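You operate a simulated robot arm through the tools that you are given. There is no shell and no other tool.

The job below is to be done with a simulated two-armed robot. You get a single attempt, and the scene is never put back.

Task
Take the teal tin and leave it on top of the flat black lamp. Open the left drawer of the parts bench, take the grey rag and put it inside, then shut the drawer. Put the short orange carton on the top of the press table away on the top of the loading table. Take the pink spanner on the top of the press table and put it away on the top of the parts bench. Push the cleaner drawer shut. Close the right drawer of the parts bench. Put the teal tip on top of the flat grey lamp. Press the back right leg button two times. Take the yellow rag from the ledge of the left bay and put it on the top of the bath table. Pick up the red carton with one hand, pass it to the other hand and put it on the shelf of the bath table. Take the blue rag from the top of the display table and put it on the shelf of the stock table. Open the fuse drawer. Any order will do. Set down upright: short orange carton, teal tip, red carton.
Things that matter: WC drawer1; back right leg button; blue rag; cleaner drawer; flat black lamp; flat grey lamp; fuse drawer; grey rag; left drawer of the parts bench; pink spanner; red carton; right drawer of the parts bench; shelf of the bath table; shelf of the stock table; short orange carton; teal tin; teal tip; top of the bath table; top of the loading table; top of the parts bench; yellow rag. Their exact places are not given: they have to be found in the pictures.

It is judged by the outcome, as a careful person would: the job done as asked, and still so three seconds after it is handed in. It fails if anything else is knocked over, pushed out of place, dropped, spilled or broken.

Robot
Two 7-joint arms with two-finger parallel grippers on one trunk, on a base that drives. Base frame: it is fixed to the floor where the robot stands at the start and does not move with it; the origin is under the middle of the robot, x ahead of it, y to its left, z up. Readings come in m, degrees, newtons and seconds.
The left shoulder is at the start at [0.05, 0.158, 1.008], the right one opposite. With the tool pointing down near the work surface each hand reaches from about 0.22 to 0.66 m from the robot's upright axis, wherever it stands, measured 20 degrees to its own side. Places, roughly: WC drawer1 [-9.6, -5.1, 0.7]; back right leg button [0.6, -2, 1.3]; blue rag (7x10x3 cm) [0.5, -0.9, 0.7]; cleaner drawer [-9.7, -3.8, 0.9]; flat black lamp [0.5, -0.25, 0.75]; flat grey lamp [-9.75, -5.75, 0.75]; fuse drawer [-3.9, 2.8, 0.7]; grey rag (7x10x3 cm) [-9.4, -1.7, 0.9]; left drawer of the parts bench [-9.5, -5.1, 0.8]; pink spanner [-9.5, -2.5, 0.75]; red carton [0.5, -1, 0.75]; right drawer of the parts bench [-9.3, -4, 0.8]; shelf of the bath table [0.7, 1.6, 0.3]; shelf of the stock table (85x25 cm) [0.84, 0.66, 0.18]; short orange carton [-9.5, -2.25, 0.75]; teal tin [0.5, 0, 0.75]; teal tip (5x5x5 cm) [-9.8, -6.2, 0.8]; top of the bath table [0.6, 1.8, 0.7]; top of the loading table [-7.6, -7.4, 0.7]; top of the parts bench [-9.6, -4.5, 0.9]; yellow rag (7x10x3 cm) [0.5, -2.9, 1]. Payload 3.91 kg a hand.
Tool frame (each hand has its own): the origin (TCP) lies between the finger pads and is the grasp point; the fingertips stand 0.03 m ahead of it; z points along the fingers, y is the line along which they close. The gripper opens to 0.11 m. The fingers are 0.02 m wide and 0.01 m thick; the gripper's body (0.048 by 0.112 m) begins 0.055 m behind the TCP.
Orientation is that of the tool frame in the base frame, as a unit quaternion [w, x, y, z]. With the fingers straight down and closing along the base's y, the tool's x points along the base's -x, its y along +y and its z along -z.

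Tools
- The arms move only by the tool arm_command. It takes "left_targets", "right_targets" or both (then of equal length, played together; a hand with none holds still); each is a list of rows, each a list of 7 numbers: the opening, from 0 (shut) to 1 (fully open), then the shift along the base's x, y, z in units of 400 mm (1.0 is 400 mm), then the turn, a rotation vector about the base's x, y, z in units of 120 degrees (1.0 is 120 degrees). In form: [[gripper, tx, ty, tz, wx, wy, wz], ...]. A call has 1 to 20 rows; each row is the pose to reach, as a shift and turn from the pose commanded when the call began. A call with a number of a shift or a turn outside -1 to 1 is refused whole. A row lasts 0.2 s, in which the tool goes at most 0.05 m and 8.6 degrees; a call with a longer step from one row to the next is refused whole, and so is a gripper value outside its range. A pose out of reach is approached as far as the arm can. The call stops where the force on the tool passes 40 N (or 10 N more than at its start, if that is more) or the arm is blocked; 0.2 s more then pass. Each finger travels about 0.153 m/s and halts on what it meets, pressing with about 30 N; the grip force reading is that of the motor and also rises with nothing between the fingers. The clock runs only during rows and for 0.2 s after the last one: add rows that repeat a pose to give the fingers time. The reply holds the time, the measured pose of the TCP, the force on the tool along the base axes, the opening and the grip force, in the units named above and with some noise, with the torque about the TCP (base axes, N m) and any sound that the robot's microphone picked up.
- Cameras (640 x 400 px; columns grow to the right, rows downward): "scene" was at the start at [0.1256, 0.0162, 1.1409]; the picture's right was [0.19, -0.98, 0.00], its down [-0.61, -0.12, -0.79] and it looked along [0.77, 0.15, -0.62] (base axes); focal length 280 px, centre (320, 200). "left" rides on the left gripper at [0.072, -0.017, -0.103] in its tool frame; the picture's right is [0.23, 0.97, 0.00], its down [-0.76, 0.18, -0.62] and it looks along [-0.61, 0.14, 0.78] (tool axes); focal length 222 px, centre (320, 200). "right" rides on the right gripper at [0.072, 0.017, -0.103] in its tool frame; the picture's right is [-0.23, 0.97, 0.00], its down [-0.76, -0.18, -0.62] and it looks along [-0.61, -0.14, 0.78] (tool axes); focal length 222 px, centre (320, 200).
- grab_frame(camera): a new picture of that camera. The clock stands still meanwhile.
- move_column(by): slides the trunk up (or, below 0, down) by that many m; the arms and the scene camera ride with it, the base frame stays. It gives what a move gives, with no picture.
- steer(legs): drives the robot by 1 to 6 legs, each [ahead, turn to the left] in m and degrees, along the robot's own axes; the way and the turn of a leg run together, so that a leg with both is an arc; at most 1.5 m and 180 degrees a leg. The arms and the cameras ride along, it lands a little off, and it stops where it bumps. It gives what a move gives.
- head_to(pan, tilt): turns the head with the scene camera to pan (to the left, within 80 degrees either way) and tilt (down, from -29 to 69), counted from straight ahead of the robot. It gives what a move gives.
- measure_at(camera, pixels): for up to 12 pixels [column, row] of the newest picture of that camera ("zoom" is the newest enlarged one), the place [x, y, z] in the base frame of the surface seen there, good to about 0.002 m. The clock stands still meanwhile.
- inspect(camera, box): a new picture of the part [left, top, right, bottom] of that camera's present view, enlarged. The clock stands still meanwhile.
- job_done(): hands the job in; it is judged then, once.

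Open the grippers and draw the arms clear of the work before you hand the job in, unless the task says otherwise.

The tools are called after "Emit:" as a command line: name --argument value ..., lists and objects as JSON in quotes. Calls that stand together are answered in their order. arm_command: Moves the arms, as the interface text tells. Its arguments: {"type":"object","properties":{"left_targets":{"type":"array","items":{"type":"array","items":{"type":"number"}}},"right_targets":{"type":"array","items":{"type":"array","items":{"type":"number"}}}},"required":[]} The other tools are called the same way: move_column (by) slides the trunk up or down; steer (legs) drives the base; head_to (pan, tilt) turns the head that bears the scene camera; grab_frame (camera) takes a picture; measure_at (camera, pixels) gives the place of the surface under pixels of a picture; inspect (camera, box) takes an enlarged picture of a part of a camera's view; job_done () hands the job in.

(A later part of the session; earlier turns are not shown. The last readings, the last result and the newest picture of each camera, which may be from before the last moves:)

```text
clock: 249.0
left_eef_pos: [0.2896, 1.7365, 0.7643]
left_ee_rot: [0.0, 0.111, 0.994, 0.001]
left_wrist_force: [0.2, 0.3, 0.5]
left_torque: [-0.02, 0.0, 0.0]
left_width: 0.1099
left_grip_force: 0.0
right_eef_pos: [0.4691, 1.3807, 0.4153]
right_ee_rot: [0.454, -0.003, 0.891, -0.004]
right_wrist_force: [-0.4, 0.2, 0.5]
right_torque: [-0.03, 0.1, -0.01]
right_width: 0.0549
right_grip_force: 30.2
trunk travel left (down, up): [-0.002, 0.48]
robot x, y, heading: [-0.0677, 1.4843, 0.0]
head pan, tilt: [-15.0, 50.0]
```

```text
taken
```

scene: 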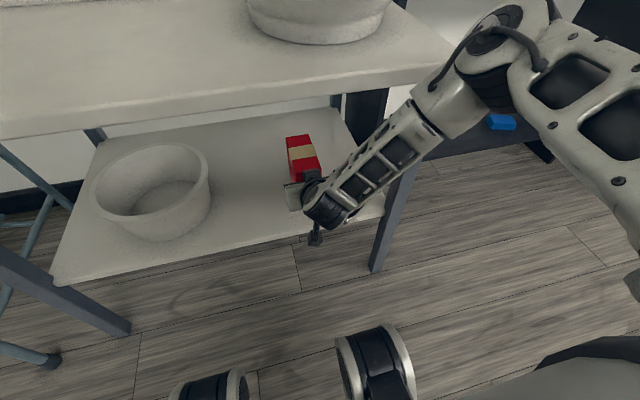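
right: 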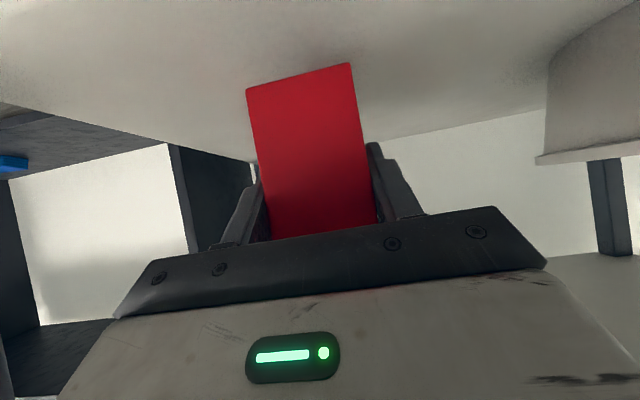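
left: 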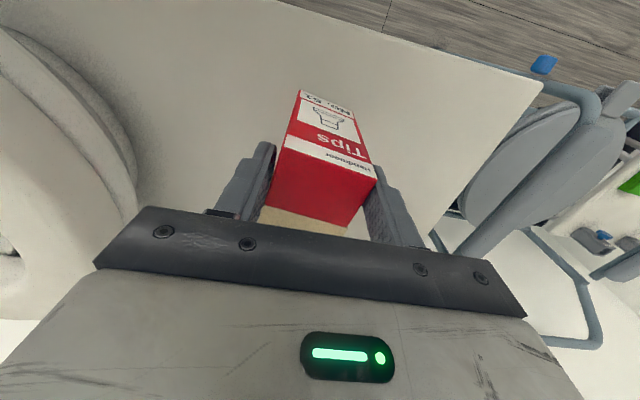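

The carton is over the shelf. I lower it gently.

Emit:
arm_command --right_targets '[[0.3, 0, 0, -0.05, 0, 0, 0], [0.3, 0, 0, -0.08, 0, 0, 0], [0.3, 0, 0, -0.09, 0, 0, 0], [0.3, 0, 0, -0.095, 0, 0, 0], [0.3, 0, 0, -0.095, 0, 0, 0]]'

Emit:
inspect --camera "scene" --box '[230, 100, 390, 240]'

```text
clock: 250.2
left_eef_pos: [0.2899, 1.7366, 0.7651]
left_ee_rot: [0.0, 0.112, 0.994, 0.001]
left_wrist_force: [-0.2, 0.5, -0.4]
left_torque: [0.02, 0.01, 0.0]
left_width: 0.1098
left_grip_force: 0.0
right_eef_pos: [0.4718, 1.3857, 0.3789]
right_ee_rot: [0.451, 0.0, 0.892, -0.008]
right_wrist_force: [-0.4, 0.1, 0.1]
right_torque: [0.0, 0.06, 0.0]
right_width: 0.055
right_grip_force: 29.8
right hand out of reach, approached as far as the arm can: row 3, 4, 5
trunk travel left (down, up): [-0.002, 0.48]
robot x, y, heading: [-0.0701, 1.4811, 0.6]
head pan, tilt: [-15.0, 50.0]
```

```text
2.86 times, centred on (310, 170) of scene
```

zoom: 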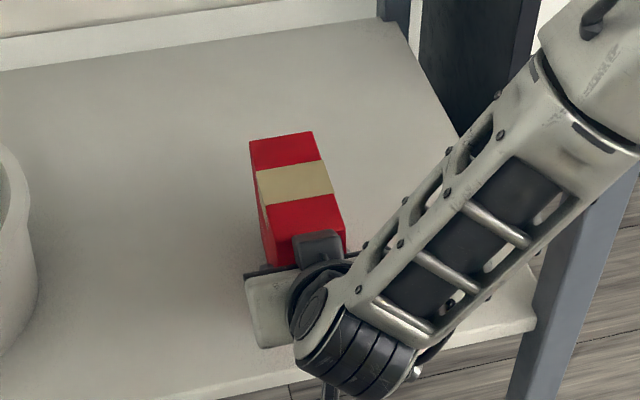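

At the reach limit (z 0.379). I measure the gap between the carton bottom and the shelf in the right camera.

Emit:
grab_frame --camera "right"

Emit:
inspect --camera "right" --box '[220, 40, 400, 160]'

Emit:
measure_at --camera "right" --pixels '[[252, 92], [346, 68], [300, 82], [300, 74], [300, 60], [250, 70]]'

```text
taken
```

right: 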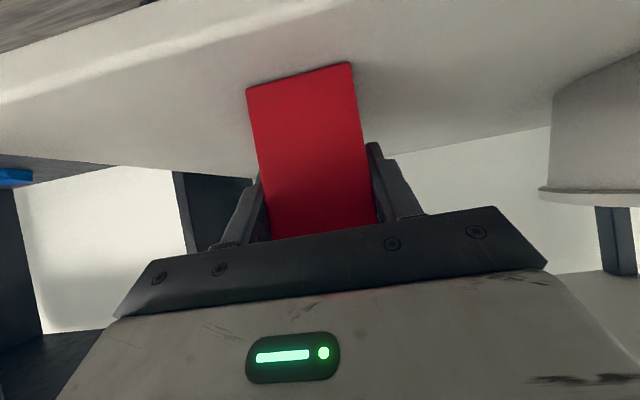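

```text
3.33 times, centred on (310, 100) of right
```

zoom: 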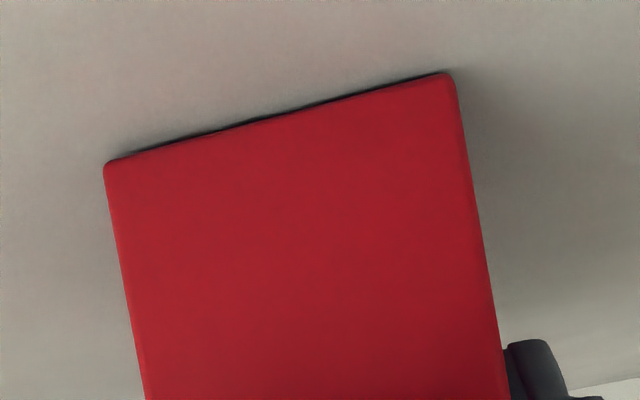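

```text
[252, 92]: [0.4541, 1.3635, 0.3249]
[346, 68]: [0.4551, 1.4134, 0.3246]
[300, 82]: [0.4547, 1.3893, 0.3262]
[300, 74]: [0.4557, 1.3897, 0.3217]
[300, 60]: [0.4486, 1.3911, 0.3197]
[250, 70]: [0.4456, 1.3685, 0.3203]
```

The gap is only ~2 mm. I open the hand and withdraw along the tool axis.

Emit:
arm_command --right_targets '[[0.45, 0, 0, 0, 0, 0, 0], [0.55, 0, 0, 0, 0, 0, 0], [0.8, 0, 0, 0, 0, 0, 0], [1, 0, 0, 0, 0, 0, 0], [1, 0, 0, 0, 0, 0, 0], [1, -0.08, 0, 0.04, 0, 0, 0], [1, -0.16, 0, 0.09, 0, 0, 0], [1, -0.24, 0, 0.13, 0, 0, 0]]'

Emit:
grab_frame --camera "right"

Emit:
grab_frame --camera "scene"

```text
clock: 252.0
left_eef_pos: [0.2899, 1.7359, 0.7655]
left_ee_rot: [0.001, 0.112, 0.994, 0.001]
left_wrist_force: [-0.5, 1.0, 0.3]
left_torque: [0.0, -0.02, 0.0]
left_width: 0.1101
left_grip_force: 0.1
right_eef_pos: [0.3755, 1.3881, 0.4324]
right_ee_rot: [0.454, -0.002, 0.891, -0.005]
right_wrist_force: [0.3, 0.4, 1.3]
right_torque: [0.0, 0.03, 0.02]
right_width: 0.11
right_grip_force: 0.0
trunk travel left (down, up): [-0.002, 0.48]
robot x, y, heading: [-0.0688, 1.4842, 0.3]
head pan, tilt: [-15.0, 50.0]
```

```text
taken
```

right: 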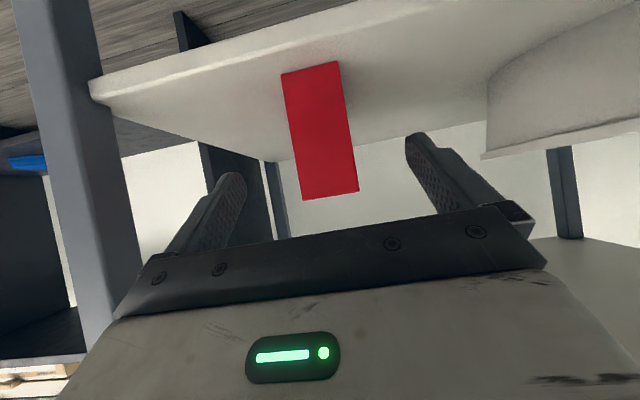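

```text
taken
```

scene: 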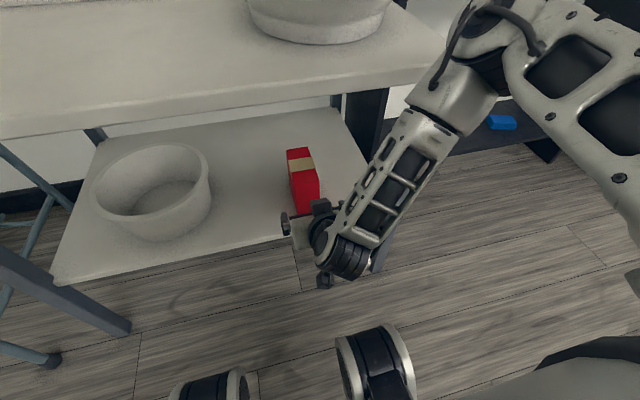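

The carton stands on the shelf. I back out, raise the trunk, and bring the right hand to neutral.

Emit:
steer --legs '[[-0.45, 0]]'

Emit:
move_column --by 0.248

Emit:
arm_command --right_targets '[[1, -0.035, -0.042, 0.078, 0, 0.056, 0], [1, -0.07, -0.085, 0.156, 0, 0.113, 0], [1, -0.107, -0.128, 0.234, 0, 0.169, 0], [1, -0.142, -0.17, 0.312, 0, 0.225, 0], [1, -0.178, -0.213, 0.39, 0, 0.281, 0], [1, -0.214, -0.255, 0.468, 0, 0.338, 0], [1, -0.25, -0.3, 0.546, 0, 0.394, 0], [1, -0.285, -0.34, 0.625, 0, 0.45, 0]]'

Emit:
steer --legs '[[0, -90.5], [1.5, 0], [1.5, 0]]'

Emit:
head_to --pan 35 --tilt 10

Emit:
grab_frame --camera "scene"

```text
clock: 254.7
left_eef_pos: [-0.1611, 1.734, 0.764]
left_ee_rot: [0.0, 0.112, 0.994, 0.0]
left_wrist_force: [0.4, 0.5, -0.7]
left_torque: [-0.01, -0.02, 0.01]
left_width: 0.1101
left_grip_force: 0.1
right_eef_pos: [-0.0773, 1.3851, 0.4322]
right_ee_rot: [0.455, -0.001, 0.891, -0.005]
right_wrist_force: [-0.3, -0.4, 0.0]
right_torque: [-0.02, 0.01, 0.0]
right_width: 0.11
right_grip_force: 0.1
trunk travel left (down, up): [-0.002, 0.48]
robot x, y, heading: [-0.5205, 1.48, 0.1]
head pan, tilt: [-15.0, 50.0]
```

```text
clock: 257.3
left_eef_pos: [-0.1616, 1.7339, 1.0138]
left_ee_rot: [0.0, 0.114, 0.993, 0.001]
left_wrist_force: [-0.3, 0.2, 0.2]
left_torque: [-0.01, 0.05, 0.0]
left_width: 0.1101
left_grip_force: 0.1
right_eef_pos: [-0.0774, 1.3849, 0.6804]
right_ee_rot: [0.454, -0.001, 0.891, -0.005]
right_wrist_force: [0.7, 0.5, -0.3]
right_torque: [-0.02, -0.01, 0.0]
right_width: 0.11
right_grip_force: 0.1
trunk travel left (down, up): [-0.25, 0.232]
robot x, y, heading: [-0.52, 1.4814, 0.0]
head pan, tilt: [-15.0, 50.0]
```

```text
clock: 259.1
left_eef_pos: [-0.1609, 1.7338, 1.0129]
left_ee_rot: [0.0, 0.113, 0.994, 0.001]
left_wrist_force: [-0.9, -0.5, 0.3]
left_torque: [0.0, 0.02, 0.01]
left_width: 0.11
left_grip_force: 0.0
right_eef_pos: [-0.1914, 1.2473, 0.9306]
right_ee_rot: [-0.002, -0.003, 1.0, -0.003]
right_wrist_force: [-0.1, -0.3, -0.3]
right_torque: [-0.01, 0.04, -0.01]
right_width: 0.1099
right_grip_force: 0.0
trunk travel left (down, up): [-0.25, 0.232]
robot x, y, heading: [-0.5233, 1.4804, 0.3]
head pan, tilt: [-15.0, 50.0]
```

```text
clock: 277.4
left_eef_pos: [-0.2198, -1.8671, 1.0123]
left_ee_rot: [0.0, 0.782, 0.624, 0.001]
left_wrist_force: [0.3, 0.8, 0.2]
left_torque: [0.02, -0.01, -0.04]
left_width: 0.11
left_grip_force: 0.0
right_eef_pos: [-0.7033, -1.8403, 0.9303]
right_ee_rot: [-0.003, 0.703, 0.711, -0.003]
right_wrist_force: [0.1, 0.2, 0.6]
right_torque: [-0.01, 0.0, 0.01]
right_width: 0.11
right_grip_force: 0.1
trunk travel left (down, up): [-0.25, 0.232]
robot x, y, heading: [-0.4717, -1.5106, -89.8]
head pan, tilt: [-15.0, 50.0]
```

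```text
clock: 278.5
left_eef_pos: [-0.2184, -1.8688, 1.0122]
left_ee_rot: [0.0, 0.782, 0.624, 0.001]
left_wrist_force: [0.3, -0.5, 0.0]
left_torque: [0.03, -0.02, -0.03]
left_width: 0.1101
left_grip_force: 0.1
right_eef_pos: [-0.7051, -1.8407, 0.9306]
right_ee_rot: [-0.004, 0.704, 0.711, -0.003]
right_wrist_force: [0.7, -0.3, -0.8]
right_torque: [0.0, -0.03, 0.01]
right_width: 0.1099
right_grip_force: 0.1
trunk travel left (down, up): [-0.25, 0.232]
robot x, y, heading: [-0.4725, -1.5074, -89.4]
head pan, tilt: [35.0, 10.0]
```

```text
taken
```

scene: 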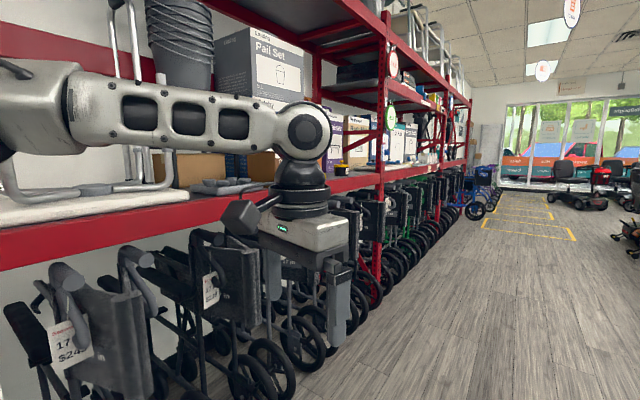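

I'm in front of the racking. I drive half a metre further and face it.

Emit:
steer --legs '[[0.5, 0], [0, 90]]'

Emit:
head_to --pan 0 --tilt 5

Emit:
grab_frame --camera "scene"

Emit:
head_to --pan -40 --tilt 10

Emit:
grab_frame --camera "scene"

```text
clock: 285.4
left_eef_pos: [-0.1207, -1.7447, 1.0136]
left_ee_rot: [0.0, 0.093, 0.996, 0.001]
left_wrist_force: [-0.7, -0.4, 0.5]
left_torque: [-0.02, 0.05, -0.01]
left_width: 0.1101
left_grip_force: 0.0
right_eef_pos: [-0.1323, -2.2313, 0.9309]
right_ee_rot: [0.001, -0.022, 1.0, -0.004]
right_wrist_force: [-0.1, 0.9, 0.8]
right_torque: [-0.02, -0.04, 0.04]
right_width: 0.11
right_grip_force: 0.1
trunk travel left (down, up): [-0.25, 0.232]
robot x, y, heading: [-0.4676, -2.0115, 2.4]
head pan, tilt: [35.0, 10.0]
```

```text
clock: 286.4
left_eef_pos: [-0.1223, -1.7448, 1.0123]
left_ee_rot: [0.0, 0.092, 0.996, 0.001]
left_wrist_force: [-0.4, -0.4, -0.4]
left_torque: [0.02, -0.01, -0.01]
left_width: 0.1097
left_grip_force: 0.1
right_eef_pos: [-0.1315, -2.2312, 0.9301]
right_ee_rot: [0.001, -0.022, 1.0, -0.003]
right_wrist_force: [0.7, 1.1, 0.3]
right_torque: [-0.01, 0.01, -0.01]
right_width: 0.1096
right_grip_force: 0.0
trunk travel left (down, up): [-0.25, 0.232]
robot x, y, heading: [-0.4661, -2.0145, 2.4]
head pan, tilt: [0.0, 5.0]
```

```text
taken
```

scene: 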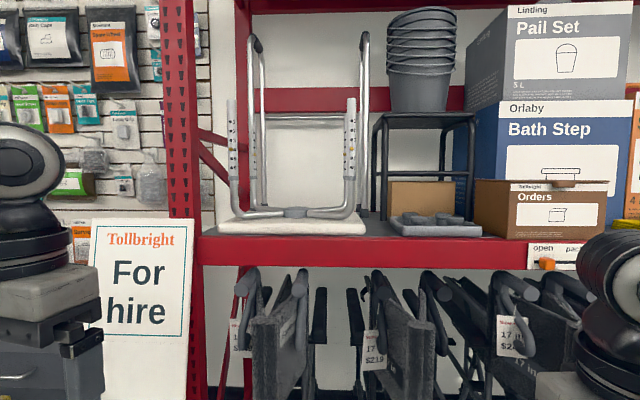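

```text
clock: 287.5
left_eef_pos: [-0.1223, -1.7442, 1.0129]
left_ee_rot: [0.0, 0.094, 0.996, 0.0]
left_wrist_force: [0.2, 0.2, 0.5]
left_torque: [-0.01, 0.0, 0.0]
left_width: 0.1101
left_grip_force: 0.1
right_eef_pos: [-0.1314, -2.2307, 0.9314]
right_ee_rot: [0.001, -0.023, 1.0, -0.003]
right_wrist_force: [-0.7, 0.6, -0.8]
right_torque: [0.02, -0.01, 0.03]
right_width: 0.1101
right_grip_force: 0.1
trunk travel left (down, up): [-0.25, 0.232]
robot x, y, heading: [-0.4676, -2.011, 2.5]
head pan, tilt: [-40.0, 10.0]
```

```text
taken
```

scene: 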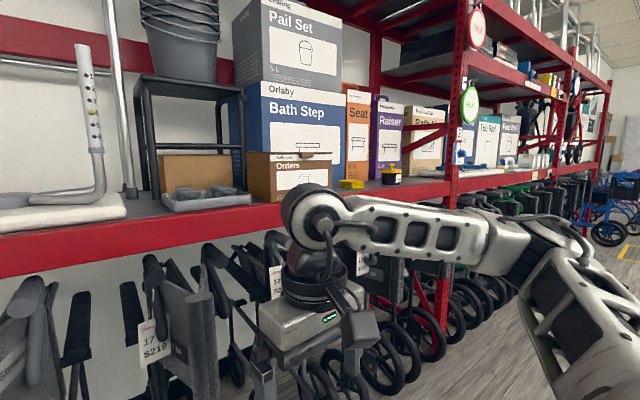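

The frame at (300,150) has legs with holes; the yellow rag shows at (351,183) in the last picture. I zoom on the frame legs for the button.

Emit:
head_to --pan 0 --tilt 5

Emit:
inspect --camera "scene" --box '[210, 20, 390, 240]'

```text
clock: 288.5
left_eef_pos: [-0.12, -1.7453, 1.0126]
left_ee_rot: [0.0, 0.093, 0.996, 0.001]
left_wrist_force: [-0.4, -0.8, -0.9]
left_torque: [0.0, 0.0, 0.01]
left_width: 0.1099
left_grip_force: 0.0
right_eef_pos: [-0.1306, -2.2319, 0.9312]
right_ee_rot: [0.001, -0.022, 1.0, -0.003]
right_wrist_force: [-0.3, 0.1, -0.2]
right_torque: [-0.03, 0.0, 0.02]
right_width: 0.1099
right_grip_force: 0.0
trunk travel left (down, up): [-0.25, 0.232]
robot x, y, heading: [-0.4707, -2.0158, 2.4]
head pan, tilt: [0.0, 5.0]
```

```text
1.82 times, centred on (300, 130) of scene
```

zoom: 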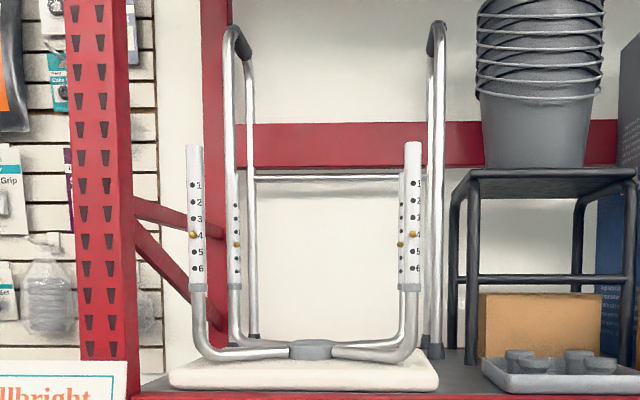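

Four brass buttons are visible: front-left (193,234), front-right (413,234), back-left (237,244), back-right (401,244) in the zoom. I measure them.

Emit:
measure_at --camera "zoom" --pixels '[[193, 234], [413, 234], [237, 244], [401, 244], [413, 150], [401, 215], [413, 220], [440, 200], [475, 250], [300, 380]]'

Emit:
inspect --camera "scene" --box '[320, 90, 380, 190]'

```text
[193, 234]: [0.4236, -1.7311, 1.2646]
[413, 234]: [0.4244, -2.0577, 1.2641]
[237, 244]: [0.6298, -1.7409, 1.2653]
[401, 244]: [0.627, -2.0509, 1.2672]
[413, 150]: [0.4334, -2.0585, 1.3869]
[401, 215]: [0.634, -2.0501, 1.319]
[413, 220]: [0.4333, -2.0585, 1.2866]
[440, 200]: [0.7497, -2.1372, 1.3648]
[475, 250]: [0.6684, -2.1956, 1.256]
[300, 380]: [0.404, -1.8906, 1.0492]
```

```text
4.00 times, centred on (350, 140) of scene
```

zoom: 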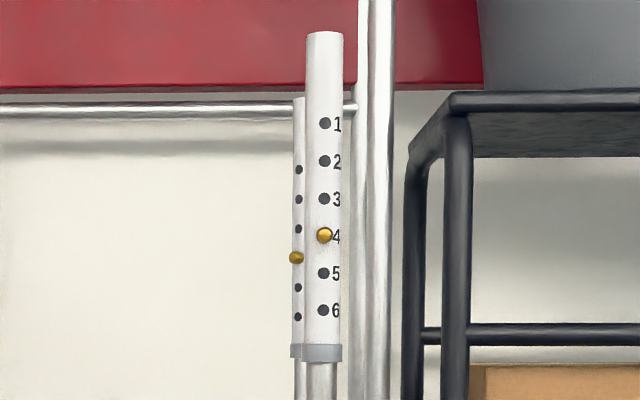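

The back right button is at (0.627, −2.051, 1.267), just behind the front-right leg as seen from here. I measure the obstacles: wheelchairs, shelf edge, seat.

Emit:
grab_frame --camera "scene"

Emit:
measure_at --camera "scene" --pixels '[[300, 285], [285, 335], [250, 340], [380, 285], [400, 335], [440, 290], [355, 250], [233, 105], [350, 100], [256, 40], [290, 178], [500, 290]]'

Emit:
head_to --pan 0 --tilt 45

Emit:
grab_frame --camera "scene"

```text
taken
```

scene: 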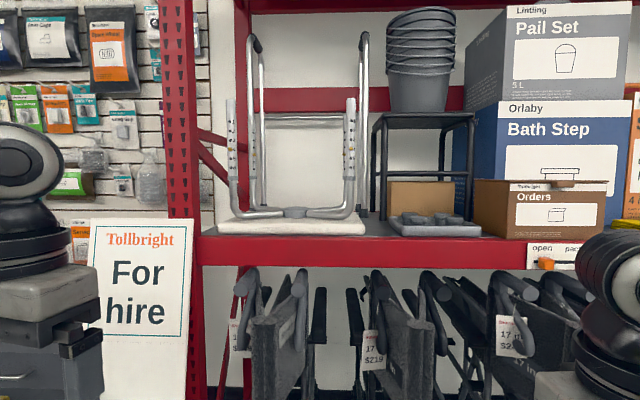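

```text
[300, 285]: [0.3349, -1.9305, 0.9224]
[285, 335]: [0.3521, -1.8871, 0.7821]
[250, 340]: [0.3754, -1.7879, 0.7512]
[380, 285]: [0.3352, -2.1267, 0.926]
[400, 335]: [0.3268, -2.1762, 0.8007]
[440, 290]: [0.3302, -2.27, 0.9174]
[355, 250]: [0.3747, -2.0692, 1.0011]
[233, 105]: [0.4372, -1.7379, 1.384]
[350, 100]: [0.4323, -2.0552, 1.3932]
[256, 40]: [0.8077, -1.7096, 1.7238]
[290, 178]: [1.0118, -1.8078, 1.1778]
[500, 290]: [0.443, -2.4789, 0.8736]
```

```text
clock: 289.6
left_eef_pos: [-0.1214, -1.7447, 1.0129]
left_ee_rot: [0.0, 0.093, 0.996, 0.001]
left_wrist_force: [0.6, 0.0, -0.3]
left_torque: [0.01, 0.03, 0.0]
left_width: 0.11
left_grip_force: 0.1
right_eef_pos: [-0.1308, -2.2312, 0.9302]
right_ee_rot: [0.001, -0.023, 1.0, -0.004]
right_wrist_force: [0.9, 0.1, 0.5]
right_torque: [0.02, 0.0, -0.02]
right_width: 0.1101
right_grip_force: 0.2
trunk travel left (down, up): [-0.25, 0.232]
robot x, y, heading: [-0.4723, -2.011, 2.5]
head pan, tilt: [0.0, 45.0]
```

```text
taken
```

scene: 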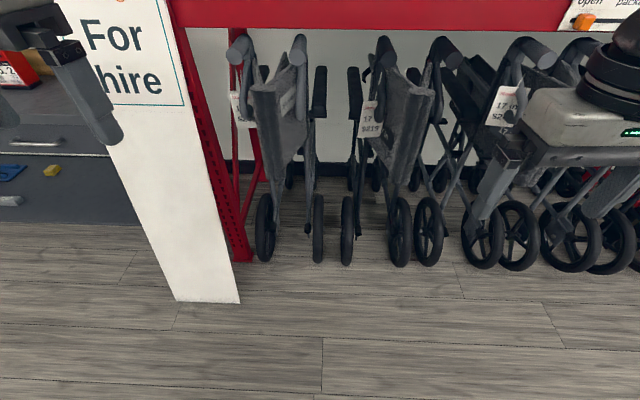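

Emit:
measure_at --camera "scene" --pixels '[[400, 255], [347, 258], [318, 255], [265, 258], [235, 300], [180, 296], [430, 262], [480, 265], [240, 258], [170, 40]]'

```text
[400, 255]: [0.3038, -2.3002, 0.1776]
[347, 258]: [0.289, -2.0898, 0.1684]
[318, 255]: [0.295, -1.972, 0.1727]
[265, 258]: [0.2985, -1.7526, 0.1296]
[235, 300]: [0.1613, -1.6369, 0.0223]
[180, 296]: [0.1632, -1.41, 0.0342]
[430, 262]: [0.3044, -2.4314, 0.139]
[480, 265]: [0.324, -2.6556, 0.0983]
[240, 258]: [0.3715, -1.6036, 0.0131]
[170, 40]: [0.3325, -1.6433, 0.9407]
```

I look straight down to measure how far my own base sticks out ahead.

Emit:
head_to --pan 0 --tilt 69

Emit:
grab_frame --camera "scene"

```text
clock: 290.5
left_eef_pos: [-0.1211, -1.7448, 1.0126]
left_ee_rot: [0.0, 0.093, 0.996, 0.001]
left_wrist_force: [0.2, -0.6, 0.2]
left_torque: [0.04, 0.0, -0.01]
left_width: 0.1101
left_grip_force: 0.0
right_eef_pos: [-0.1325, -2.2319, 0.9309]
right_ee_rot: [0.001, -0.022, 1.0, -0.003]
right_wrist_force: [0.0, -0.3, -0.7]
right_torque: [0.01, 0.01, 0.02]
right_width: 0.1098
right_grip_force: 0.2
trunk travel left (down, up): [-0.25, 0.232]
robot x, y, heading: [-0.4668, -2.0114, 2.4]
head pan, tilt: [0.0, 68.8]
```

```text
taken
```

scene: 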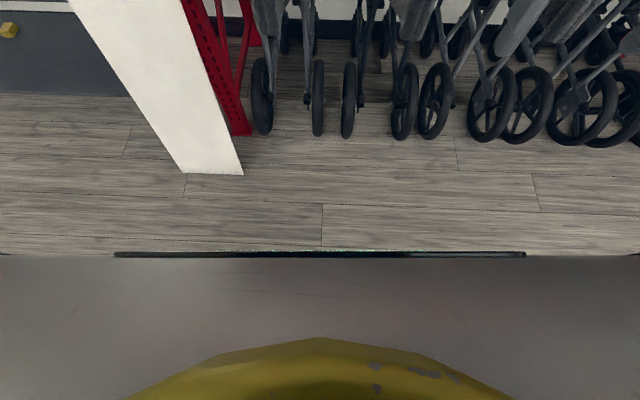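

Emit:
measure_at --camera "scene" --pixels '[[320, 256], [120, 255], [520, 255], [20, 258], [620, 258], [320, 340], [320, 300], [320, 246]]'

```text
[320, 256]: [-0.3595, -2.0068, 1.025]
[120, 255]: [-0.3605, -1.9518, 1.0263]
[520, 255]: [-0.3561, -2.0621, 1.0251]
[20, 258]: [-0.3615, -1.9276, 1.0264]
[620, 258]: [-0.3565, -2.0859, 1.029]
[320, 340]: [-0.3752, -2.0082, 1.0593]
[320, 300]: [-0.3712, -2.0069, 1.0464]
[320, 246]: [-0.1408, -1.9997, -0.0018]
```

The chest hides the base. I lower the trunk briefly to see and measure the base wheels.

Emit:
move_column --by -0.24

Emit:
head_to --pan 0 --tilt 55

Emit:
grab_frame --camera "scene"

```text
clock: 293.0
left_eef_pos: [-0.1209, -1.7465, 0.7728]
left_ee_rot: [0.001, 0.093, 0.996, 0.0]
left_wrist_force: [-0.5, 0.8, -0.1]
left_torque: [0.06, 0.0, 0.0]
left_width: 0.1101
left_grip_force: 0.1
right_eef_pos: [-0.1311, -2.2309, 0.6911]
right_ee_rot: [0.001, -0.023, 1.0, -0.003]
right_wrist_force: [0.0, -0.8, -0.3]
right_torque: [0.03, 0.0, -0.02]
right_width: 0.11
right_grip_force: 0.0
trunk travel left (down, up): [-0.01, 0.472]
robot x, y, heading: [-0.4684, -2.0101, 2.6]
head pan, tilt: [0.0, 68.8]
```

```text
clock: 293.7
left_eef_pos: [-0.1203, -1.7443, 0.7741]
left_ee_rot: [0.0, 0.092, 0.996, 0.0]
left_wrist_force: [0.3, -0.1, -0.2]
left_torque: [0.02, 0.01, -0.01]
left_width: 0.11
left_grip_force: 0.1
right_eef_pos: [-0.1308, -2.2309, 0.6908]
right_ee_rot: [0.0, -0.023, 1.0, -0.004]
right_wrist_force: [0.2, -1.2, -0.7]
right_torque: [-0.01, 0.01, 0.02]
right_width: 0.1102
right_grip_force: 0.0
trunk travel left (down, up): [-0.01, 0.472]
robot x, y, heading: [-0.4699, -2.0115, 2.1]
head pan, tilt: [0.0, 55.0]
```

```text
taken
```

scene: 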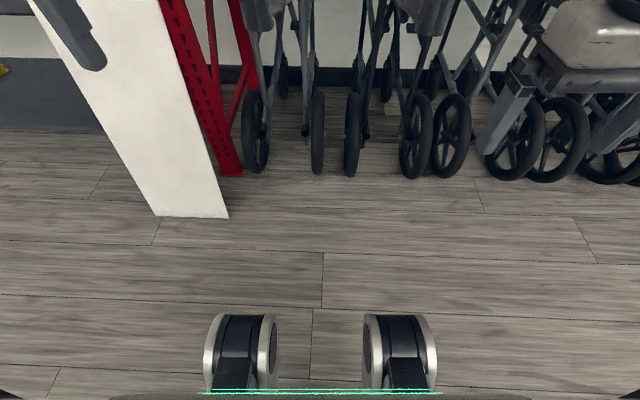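

Emit:
measure_at --camera "scene" --pixels '[[240, 316], [400, 316], [240, 335], [208, 350], [435, 350], [320, 385], [240, 385], [60, 390], [580, 390]]'

```text
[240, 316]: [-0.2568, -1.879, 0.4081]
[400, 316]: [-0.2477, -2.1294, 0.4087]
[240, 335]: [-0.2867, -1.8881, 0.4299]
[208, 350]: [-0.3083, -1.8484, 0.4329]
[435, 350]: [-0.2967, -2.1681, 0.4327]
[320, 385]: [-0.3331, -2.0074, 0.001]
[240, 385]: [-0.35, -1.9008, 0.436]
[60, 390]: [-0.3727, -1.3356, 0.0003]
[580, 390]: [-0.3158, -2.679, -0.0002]
```

The base's front is only about 0.22 m ahead of the axis, so I can come close. I raise the trunk fully and drive to about x = −0.15, then turn 20° right.

Emit:
move_column --by 0.46

Emit:
steer --legs '[[0.32, 2], [0, -24]]'

Emit:
head_to --pan 10 --tilt 20

Emit:
grab_frame --camera "scene"

```text
refused: 0.46 is not a number from -0.4 to 0.4
```

```text
clock: 296.7
left_eef_pos: [0.2296, -1.7983, 0.7733]
left_ee_rot: [-0.009, 0.191, 0.982, 0.004]
left_wrist_force: [-12.7, 0.4, 5.8]
left_torque: [-0.07, -1.54, -0.03]
left_width: 0.1097
left_grip_force: 0.1
right_eef_pos: [0.1349, -2.2738, 0.6905]
right_ee_rot: [0.001, 0.074, 0.997, -0.003]
right_wrist_force: [0.4, -0.6, -0.3]
right_torque: [-0.01, 0.01, 0.0]
right_width: 0.11
right_grip_force: 0.1
trunk travel left (down, up): [-0.01, 0.472]
robot x, y, heading: [-0.153, -1.9911, -8.6]
head pan, tilt: [0.0, 55.0]
stopped in leg 2: the force on the tool passed its limit at 121 N (the readings are from after the stop); the commanded pose is now the measured one
```

```text
clock: 297.7
left_eef_pos: [0.2303, -1.7966, 0.7734]
left_ee_rot: [-0.009, 0.19, 0.982, 0.004]
left_wrist_force: [-22.0, -1.0, 9.7]
left_torque: [0.08, -2.51, -0.1]
left_width: 0.11
left_grip_force: 0.0
right_eef_pos: [0.1335, -2.2738, 0.6922]
right_ee_rot: [0.002, 0.074, 0.997, -0.003]
right_wrist_force: [0.1, -0.5, 0.3]
right_torque: [-0.02, -0.01, 0.01]
right_width: 0.1101
right_grip_force: 0.0
trunk travel left (down, up): [-0.01, 0.472]
robot x, y, heading: [-0.1568, -1.9936, -8.7]
head pan, tilt: [10.0, 20.0]
```

```text
taken
```

scene: 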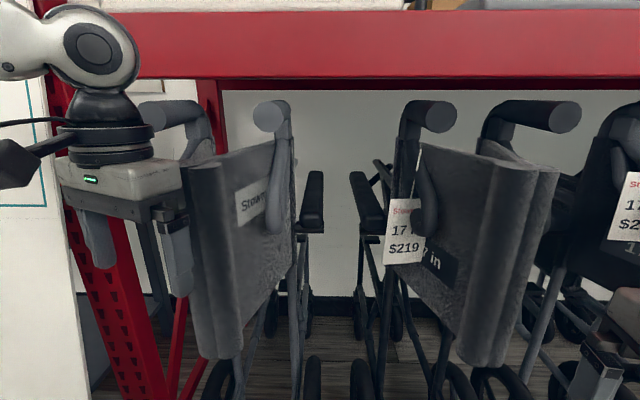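

The trunk raise was refused and the low left hand bumped the first wheelchair. I back straight off at once and check the chair.

Emit:
steer --legs '[[-0.3, 0]]'

Emit:
head_to --pan 10 --tilt 45

Emit:
grab_frame --camera "scene"

```text
clock: 299.8
left_eef_pos: [-0.0706, -1.7532, 0.7726]
left_ee_rot: [-0.011, 0.189, 0.982, 0.004]
left_wrist_force: [-0.6, -0.4, -0.8]
left_torque: [0.0, -0.02, 0.01]
left_width: 0.1101
left_grip_force: 0.0
right_eef_pos: [-0.167, -2.2274, 0.6917]
right_ee_rot: [-0.001, 0.074, 0.997, -0.005]
right_wrist_force: [0.5, -0.7, 0.8]
right_torque: [-0.04, -0.01, -0.02]
right_width: 0.11
right_grip_force: 0.1
trunk travel left (down, up): [-0.01, 0.472]
robot x, y, heading: [-0.4573, -1.9471, -8.4]
head pan, tilt: [10.0, 20.0]
```

```text
clock: 300.7
left_eef_pos: [-0.0692, -1.751, 0.7726]
left_ee_rot: [-0.01, 0.188, 0.982, 0.004]
left_wrist_force: [-0.1, 0.0, 0.8]
left_torque: [0.02, -0.01, 0.0]
left_width: 0.11
left_grip_force: 0.0
right_eef_pos: [-0.1654, -2.2282, 0.6905]
right_ee_rot: [0.0, 0.074, 0.997, -0.005]
right_wrist_force: [0.0, -0.3, -0.8]
right_torque: [0.0, 0.01, -0.02]
right_width: 0.1099
right_grip_force: 0.0
trunk travel left (down, up): [-0.01, 0.472]
robot x, y, heading: [-0.4559, -1.9423, -8.3]
head pan, tilt: [10.0, 45.0]
```

```text
taken
```

scene: 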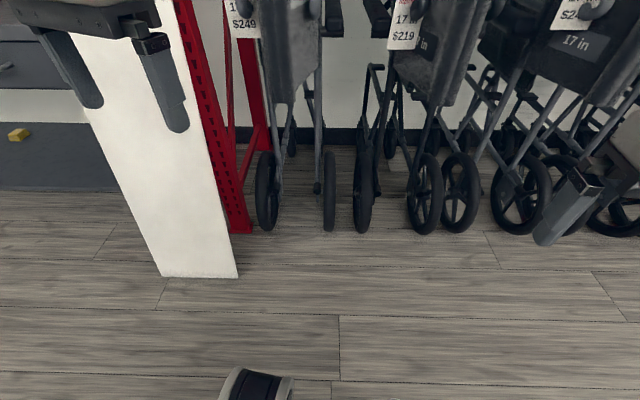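

Emit:
measure_at --camera "scene" --pixels '[[268, 228], [329, 228], [362, 230], [424, 232], [238, 276], [245, 232]]'

```text
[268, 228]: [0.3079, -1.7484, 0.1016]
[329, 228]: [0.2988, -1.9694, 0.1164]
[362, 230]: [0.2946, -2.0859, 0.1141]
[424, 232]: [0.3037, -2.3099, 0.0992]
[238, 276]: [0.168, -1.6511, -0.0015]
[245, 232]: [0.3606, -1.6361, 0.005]
```

The chair wheels read the same places as before (x≈0.30, y −1.75/−1.97), so it did not move. Now I raise the trunk properly in two steps.

Emit:
move_column --by 0.4

Emit:
move_column --by 0.07

```text
clock: 304.5
left_eef_pos: [-0.0705, -1.7506, 1.1726]
left_ee_rot: [-0.011, 0.189, 0.982, 0.004]
left_wrist_force: [0.0, 0.1, -0.3]
left_torque: [0.0, 0.04, -0.01]
left_width: 0.1098
left_grip_force: 0.1
right_eef_pos: [-0.166, -2.2275, 1.0918]
right_ee_rot: [0.0, 0.074, 0.997, -0.005]
right_wrist_force: [-0.1, -0.2, -0.7]
right_torque: [-0.01, -0.01, -0.02]
right_width: 0.1099
right_grip_force: 0.0
trunk travel left (down, up): [-0.41, 0.072]
robot x, y, heading: [-0.4563, -1.9474, -8.7]
head pan, tilt: [10.0, 45.0]
```

```text
clock: 305.6
left_eef_pos: [-0.0705, -1.7517, 1.2418]
left_ee_rot: [-0.011, 0.19, 0.982, 0.004]
left_wrist_force: [-1.3, -0.1, -0.4]
left_torque: [0.0, 0.0, -0.03]
left_width: 0.1099
left_grip_force: 0.0
right_eef_pos: [-0.1686, -2.2283, 1.1596]
right_ee_rot: [0.0, 0.074, 0.997, -0.004]
right_wrist_force: [0.0, -0.5, -0.4]
right_torque: [0.02, -0.03, 0.01]
right_width: 0.1098
right_grip_force: 0.1
trunk travel left (down, up): [-0.48, 0.002]
robot x, y, heading: [-0.4574, -1.9523, -8.4]
head pan, tilt: [10.0, 45.0]
```

I set the left hand horizontal with closed fingers, ready for the button.

Emit:
arm_command --left_targets '[[0.8, 0.013, -0.014, 0.006, -0.0235, -0.064, 0.0021], [0.6, 0.026, -0.029, 0.011, -0.047, -0.128, 0.0042], [0.4, 0.039, -0.043, 0.017, -0.0705, -0.192, 0.0062], [0.2, 0.052, -0.057, 0.023, -0.094, -0.2561, 0.0083], [0, 0.065, -0.072, 0.029, -0.1175, -0.3201, 0.0104], [0, 0.078, -0.086, 0.034, -0.1409, -0.3841, 0.0125], [0, 0.091, -0.1, 0.04, -0.1644, -0.4481, 0.0146], [0, 0.104, -0.115, 0.046, -0.1879, -0.5121, 0.0167], [0, 0.117, -0.129, 0.052, -0.2114, -0.5762, 0.0187], [0, 0.13, -0.143, 0.057, -0.2349, -0.6402, 0.0208], [0, 0.1435, -0.1575, 0.063, -0.2584, -0.7042, 0.0229], [0, 0.1435, -0.1575, 0.063, -0.2584, -0.7042, 0.0229]]'

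Emit:
head_to --pan 5 --tilt 15

Emit:
grab_frame --camera "scene"

```text
clock: 308.2
left_eef_pos: [0.0208, -1.8183, 1.2738]
left_ee_rot: [0.691, 0.112, 0.705, -0.111]
left_wrist_force: [-1.3, -0.8, 0.3]
left_torque: [0.01, 0.03, -0.02]
left_width: 0.0001
left_grip_force: 30.2
left hand out of reach, approached as far as the arm can: row 8, 9, 10, 11, 12
right_eef_pos: [-0.1671, -2.2271, 1.1616]
right_ee_rot: [0.0, 0.074, 0.997, -0.004]
right_wrist_force: [1.2, -0.5, -0.8]
right_torque: [0.0, 0.01, 0.03]
right_width: 0.11
right_grip_force: 0.0
trunk travel left (down, up): [-0.48, 0.002]
robot x, y, heading: [-0.4599, -1.9443, -8.6]
head pan, tilt: [10.0, 45.0]
```

```text
clock: 309.1
left_eef_pos: [0.0214, -1.8178, 1.2735]
left_ee_rot: [0.691, 0.112, 0.706, -0.11]
left_wrist_force: [0.0, -0.9, 1.0]
left_torque: [-0.02, -0.01, -0.03]
left_width: 0.0
left_grip_force: 29.7
right_eef_pos: [-0.1667, -2.2286, 1.16]
right_ee_rot: [0.0, 0.074, 0.997, -0.005]
right_wrist_force: [-0.3, 0.0, 0.6]
right_torque: [0.01, 0.02, 0.01]
right_width: 0.1098
right_grip_force: 0.0
trunk travel left (down, up): [-0.48, 0.002]
robot x, y, heading: [-0.457, -1.9546, -8.8]
head pan, tilt: [5.0, 15.0]
```

```text
taken
```

scene: 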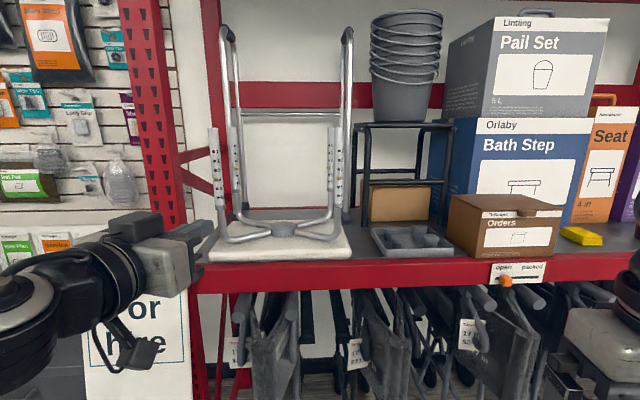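

The left hand is horizontal at z 1.27. I drive ahead and turn, leaving the tip just in front of the stool legs.

Emit:
steer --legs '[[0.31, 0], [0, -11.4]]'

Emit:
head_to --pan 15 --tilt 15

Emit:
grab_frame --camera "scene"

Emit:
grab_frame --camera "left"

```text
clock: 311.9
left_eef_pos: [0.3421, -1.959, 1.2743]
left_ee_rot: [0.676, 0.181, 0.692, -0.177]
left_wrist_force: [-0.2, -0.8, -1.0]
left_torque: [-0.02, -0.02, 0.01]
left_width: 0.0
left_grip_force: 29.3
right_eef_pos: [0.078, -2.325, 1.1602]
right_ee_rot: [-0.001, 0.171, 0.985, -0.003]
right_wrist_force: [-1.0, -1.5, -0.4]
right_torque: [0.02, 0.01, -0.01]
right_width: 0.1102
right_grip_force: 0.0
trunk travel left (down, up): [-0.48, 0.002]
robot x, y, heading: [-0.1525, -1.992, -19.8]
head pan, tilt: [5.0, 15.0]
```

```text
clock: 312.7
left_eef_pos: [0.3423, -1.9601, 1.274]
left_ee_rot: [0.676, 0.181, 0.692, -0.178]
left_wrist_force: [-0.7, -0.1, 0.7]
left_torque: [-0.02, -0.01, -0.04]
left_width: 0.0
left_grip_force: 30.1
right_eef_pos: [0.0781, -2.3254, 1.1597]
right_ee_rot: [-0.001, 0.171, 0.985, -0.004]
right_wrist_force: [0.0, -0.6, 0.7]
right_torque: [0.01, 0.02, 0.0]
right_width: 0.1098
right_grip_force: 0.0
trunk travel left (down, up): [-0.48, 0.002]
robot x, y, heading: [-0.1515, -1.9903, -19.6]
head pan, tilt: [15.0, 15.0]
```

```text
taken
```

scene: 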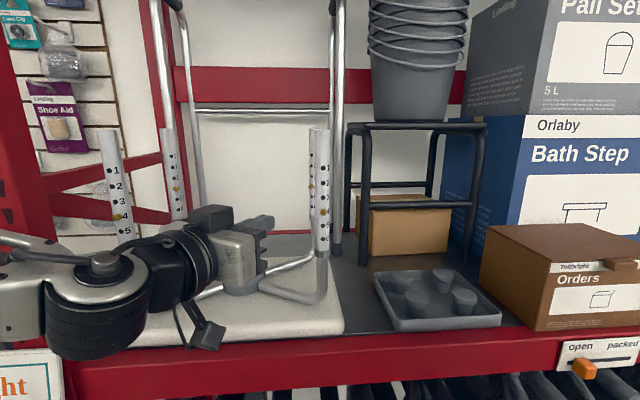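

```text
taken
```

left: 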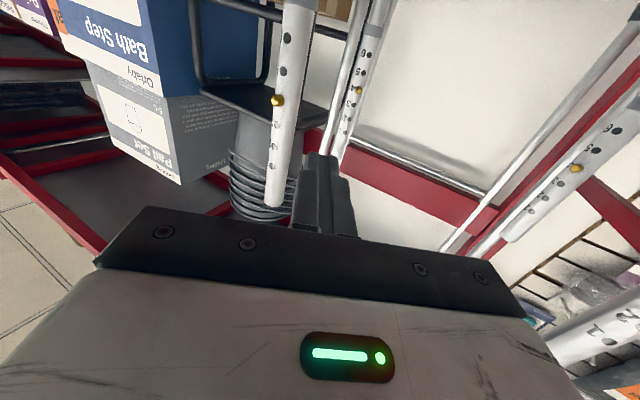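

The left camera shows the back right leg's button at (358,90) and the front right's at (277,100). I measure them.

Emit:
inspect --camera "left" --box '[260, 40, 420, 140]'

Emit:
measure_at --camera "left" --pixels '[[358, 90], [360, 84], [365, 70], [277, 100], [350, 110], [570, 168]]'

```text
4.00 times, centred on (340, 90) of left
```

zoom: 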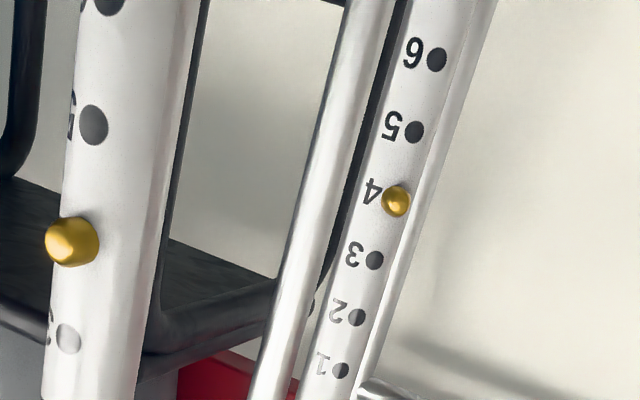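

```text
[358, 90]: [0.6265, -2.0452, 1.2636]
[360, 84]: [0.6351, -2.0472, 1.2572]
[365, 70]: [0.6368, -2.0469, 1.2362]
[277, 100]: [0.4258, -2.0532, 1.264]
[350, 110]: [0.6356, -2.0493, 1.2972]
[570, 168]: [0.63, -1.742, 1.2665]
```

Button ≈ (0.626, −2.047, 1.264). I drive 0.11 m ahead along the present heading, tip passing between the front legs.

Emit:
steer --legs '[[0.11, 0]]'

Emit:
grab_frame --camera "left"

Emit:
measure_at --camera "left" --pixels '[[350, 60], [363, 60], [240, 100]]'

```text
clock: 313.9
left_eef_pos: [0.4456, -1.9959, 1.2737]
left_ee_rot: [0.676, 0.181, 0.691, -0.179]
left_wrist_force: [0.3, 0.0, -0.5]
left_torque: [0.0, -0.01, 0.02]
left_width: 0.0002
left_grip_force: 29.7
right_eef_pos: [0.1796, -2.3617, 1.1599]
right_ee_rot: [-0.002, 0.173, 0.985, -0.004]
right_wrist_force: [1.0, 0.0, 0.0]
right_torque: [0.03, 0.01, 0.0]
right_width: 0.1099
right_grip_force: 0.2
trunk travel left (down, up): [-0.48, 0.002]
robot x, y, heading: [-0.0515, -2.0285, -20.1]
head pan, tilt: [15.0, 15.0]
```

```text
taken
```

left: 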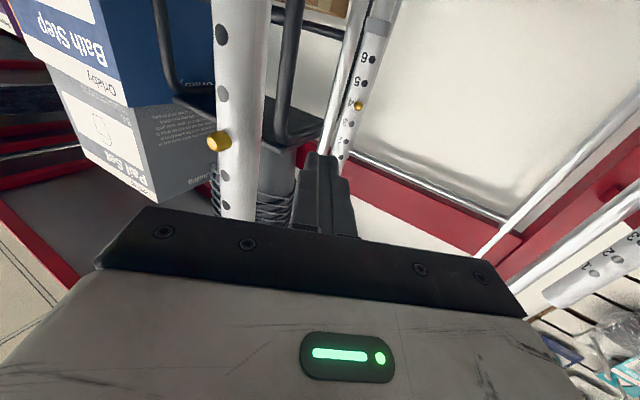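

```text
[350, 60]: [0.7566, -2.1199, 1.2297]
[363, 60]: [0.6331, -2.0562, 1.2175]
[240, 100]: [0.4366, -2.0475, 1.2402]
```

Button now at (358,105). I measure it again and then move to the pre-press point keeping left of the front leg.

Emit:
measure_at --camera "left" --pixels '[[358, 105], [360, 106], [357, 107], [218, 141]]'

Emit:
arm_command --left_targets '[[0, 0.075, 0.025, 0, 0, 0, 0], [0, 0.15, 0.05, -0.01, 0, 0, 0], [0, 0.22, 0.05, -0.02, 0, 0, 0], [0, 0.275, 0.025, -0.025, 0, 0, 0], [0, 0.31, -0.02, -0.025, 0, 0, 0], [0, 0.31, -0.045, -0.025, 0, 0, 0], [0, 0.31, -0.045, -0.025, 0, 0, 0]]'

Emit:
grab_frame --camera "left"

Emit:
grab_frame --camera "scene"

```text
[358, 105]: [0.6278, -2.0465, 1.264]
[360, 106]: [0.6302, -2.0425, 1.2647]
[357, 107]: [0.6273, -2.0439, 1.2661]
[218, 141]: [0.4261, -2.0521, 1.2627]
```

```text
clock: 315.5
left_eef_pos: [0.5684, -2.0157, 1.2632]
left_ee_rot: [0.676, 0.181, 0.692, -0.178]
left_wrist_force: [0.6, 1.0, 0.1]
left_torque: [-0.01, -0.04, -0.03]
left_width: 0.0
left_grip_force: 30.5
right_eef_pos: [0.1792, -2.3618, 1.1607]
right_ee_rot: [-0.001, 0.172, 0.985, -0.004]
right_wrist_force: [0.4, 0.9, -0.7]
right_torque: [-0.02, -0.01, 0.03]
right_width: 0.1101
right_grip_force: 0.0
trunk travel left (down, up): [-0.48, 0.002]
robot x, y, heading: [-0.0498, -2.0298, -19.8]
head pan, tilt: [15.0, 15.0]
```

```text
taken
```

left: 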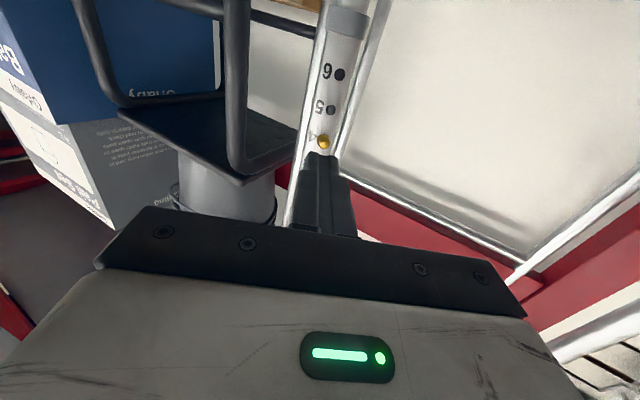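

```text
taken
```

scene: 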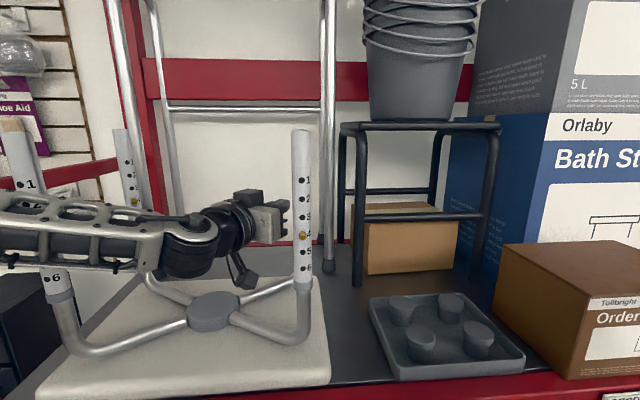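

The tip is 3–4 cm in front of the button, aligned (322,142). I push gently forward in small steps.

Emit:
measure_at --camera "left" --pixels '[[323, 142], [321, 141], [325, 144]]'

Emit:
arm_command --left_targets '[[0, 0.05, -0.023, 0.003, 0, 0, 0], [0, 0.07, -0.0325, 0.003, 0, 0, 0], [0, 0.08, -0.037, 0.003, 0, 0, 0], [0, 0.088, -0.041, 0.003, 0, 0, 0], [0, 0.095, -0.044, 0.003, 0, 0, 0]]'

Emit:
grab_frame --camera "left"

```text
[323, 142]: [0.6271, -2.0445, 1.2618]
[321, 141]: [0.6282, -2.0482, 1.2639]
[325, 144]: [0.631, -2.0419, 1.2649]
```

```text
clock: 316.7
left_eef_pos: [0.605, -2.0327, 1.2645]
left_ee_rot: [0.677, 0.182, 0.691, -0.179]
left_wrist_force: [-8.3, 1.6, -1.5]
left_torque: [0.01, 0.03, -0.1]
left_width: 0.0
left_grip_force: 29.4
right_eef_pos: [0.1781, -2.3611, 1.1612]
right_ee_rot: [0.0, 0.172, 0.985, -0.003]
right_wrist_force: [-0.3, -0.8, 0.1]
right_torque: [0.02, 0.0, 0.0]
right_width: 0.1102
right_grip_force: 0.1
trunk travel left (down, up): [-0.48, 0.002]
robot x, y, heading: [-0.052, -2.0298, -20.0]
head pan, tilt: [15.0, 15.0]
heard: click
```

```text
taken
```

left: 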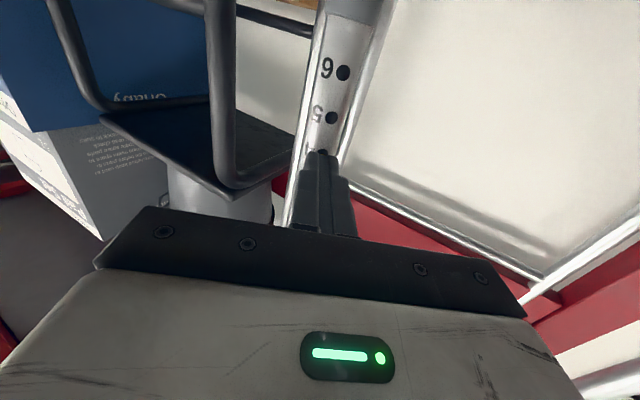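

Heard a click (8 N). I draw back 2 cm and press a second time.

Emit:
arm_command --left_targets '[[0, -0.03, 0.014, 0, 0, 0, 0], [0, -0.06, 0.028, 0, 0, 0, 0], [0, -0.06, 0.028, 0, 0, 0, 0]]'

Emit:
arm_command --left_targets '[[0, 0.03, -0.014, 0, 0, 0, 0], [0, 0.045, -0.021, 0, 0, 0, 0], [0, 0.053, -0.025, 0, 0, 0, 0], [0, 0.06, -0.028, 0, 0, 0, 0], [0, 0.06, -0.028, 0, 0, 0, 0]]'

```text
clock: 317.5
left_eef_pos: [0.5838, -2.0212, 1.2654]
left_ee_rot: [0.676, 0.182, 0.692, -0.179]
left_wrist_force: [-0.1, -0.6, 0.4]
left_torque: [-0.01, -0.03, 0.02]
left_width: 0.0
left_grip_force: 29.4
right_eef_pos: [0.1791, -2.3617, 1.1612]
right_ee_rot: [0.0, 0.172, 0.985, -0.005]
right_wrist_force: [0.1, 0.3, -0.7]
right_torque: [-0.04, 0.0, 0.03]
right_width: 0.11
right_grip_force: 0.0
trunk travel left (down, up): [-0.48, 0.002]
robot x, y, heading: [-0.0497, -2.0316, -19.8]
head pan, tilt: [15.0, 15.0]
```

```text
clock: 318.7
left_eef_pos: [0.6042, -2.0319, 1.2658]
left_ee_rot: [0.676, 0.182, 0.691, -0.179]
left_wrist_force: [-10.2, 2.2, -1.4]
left_torque: [0.03, 0.05, -0.13]
left_width: 0.0002
left_grip_force: 29.9
right_eef_pos: [0.1781, -2.3614, 1.1604]
right_ee_rot: [0.001, 0.173, 0.985, -0.003]
right_wrist_force: [0.9, 0.0, -0.1]
right_torque: [0.0, 0.02, 0.01]
right_width: 0.1101
right_grip_force: 0.0
trunk travel left (down, up): [-0.48, 0.002]
robot x, y, heading: [-0.0474, -2.0292, -19.8]
head pan, tilt: [15.0, 15.0]
heard: click
```

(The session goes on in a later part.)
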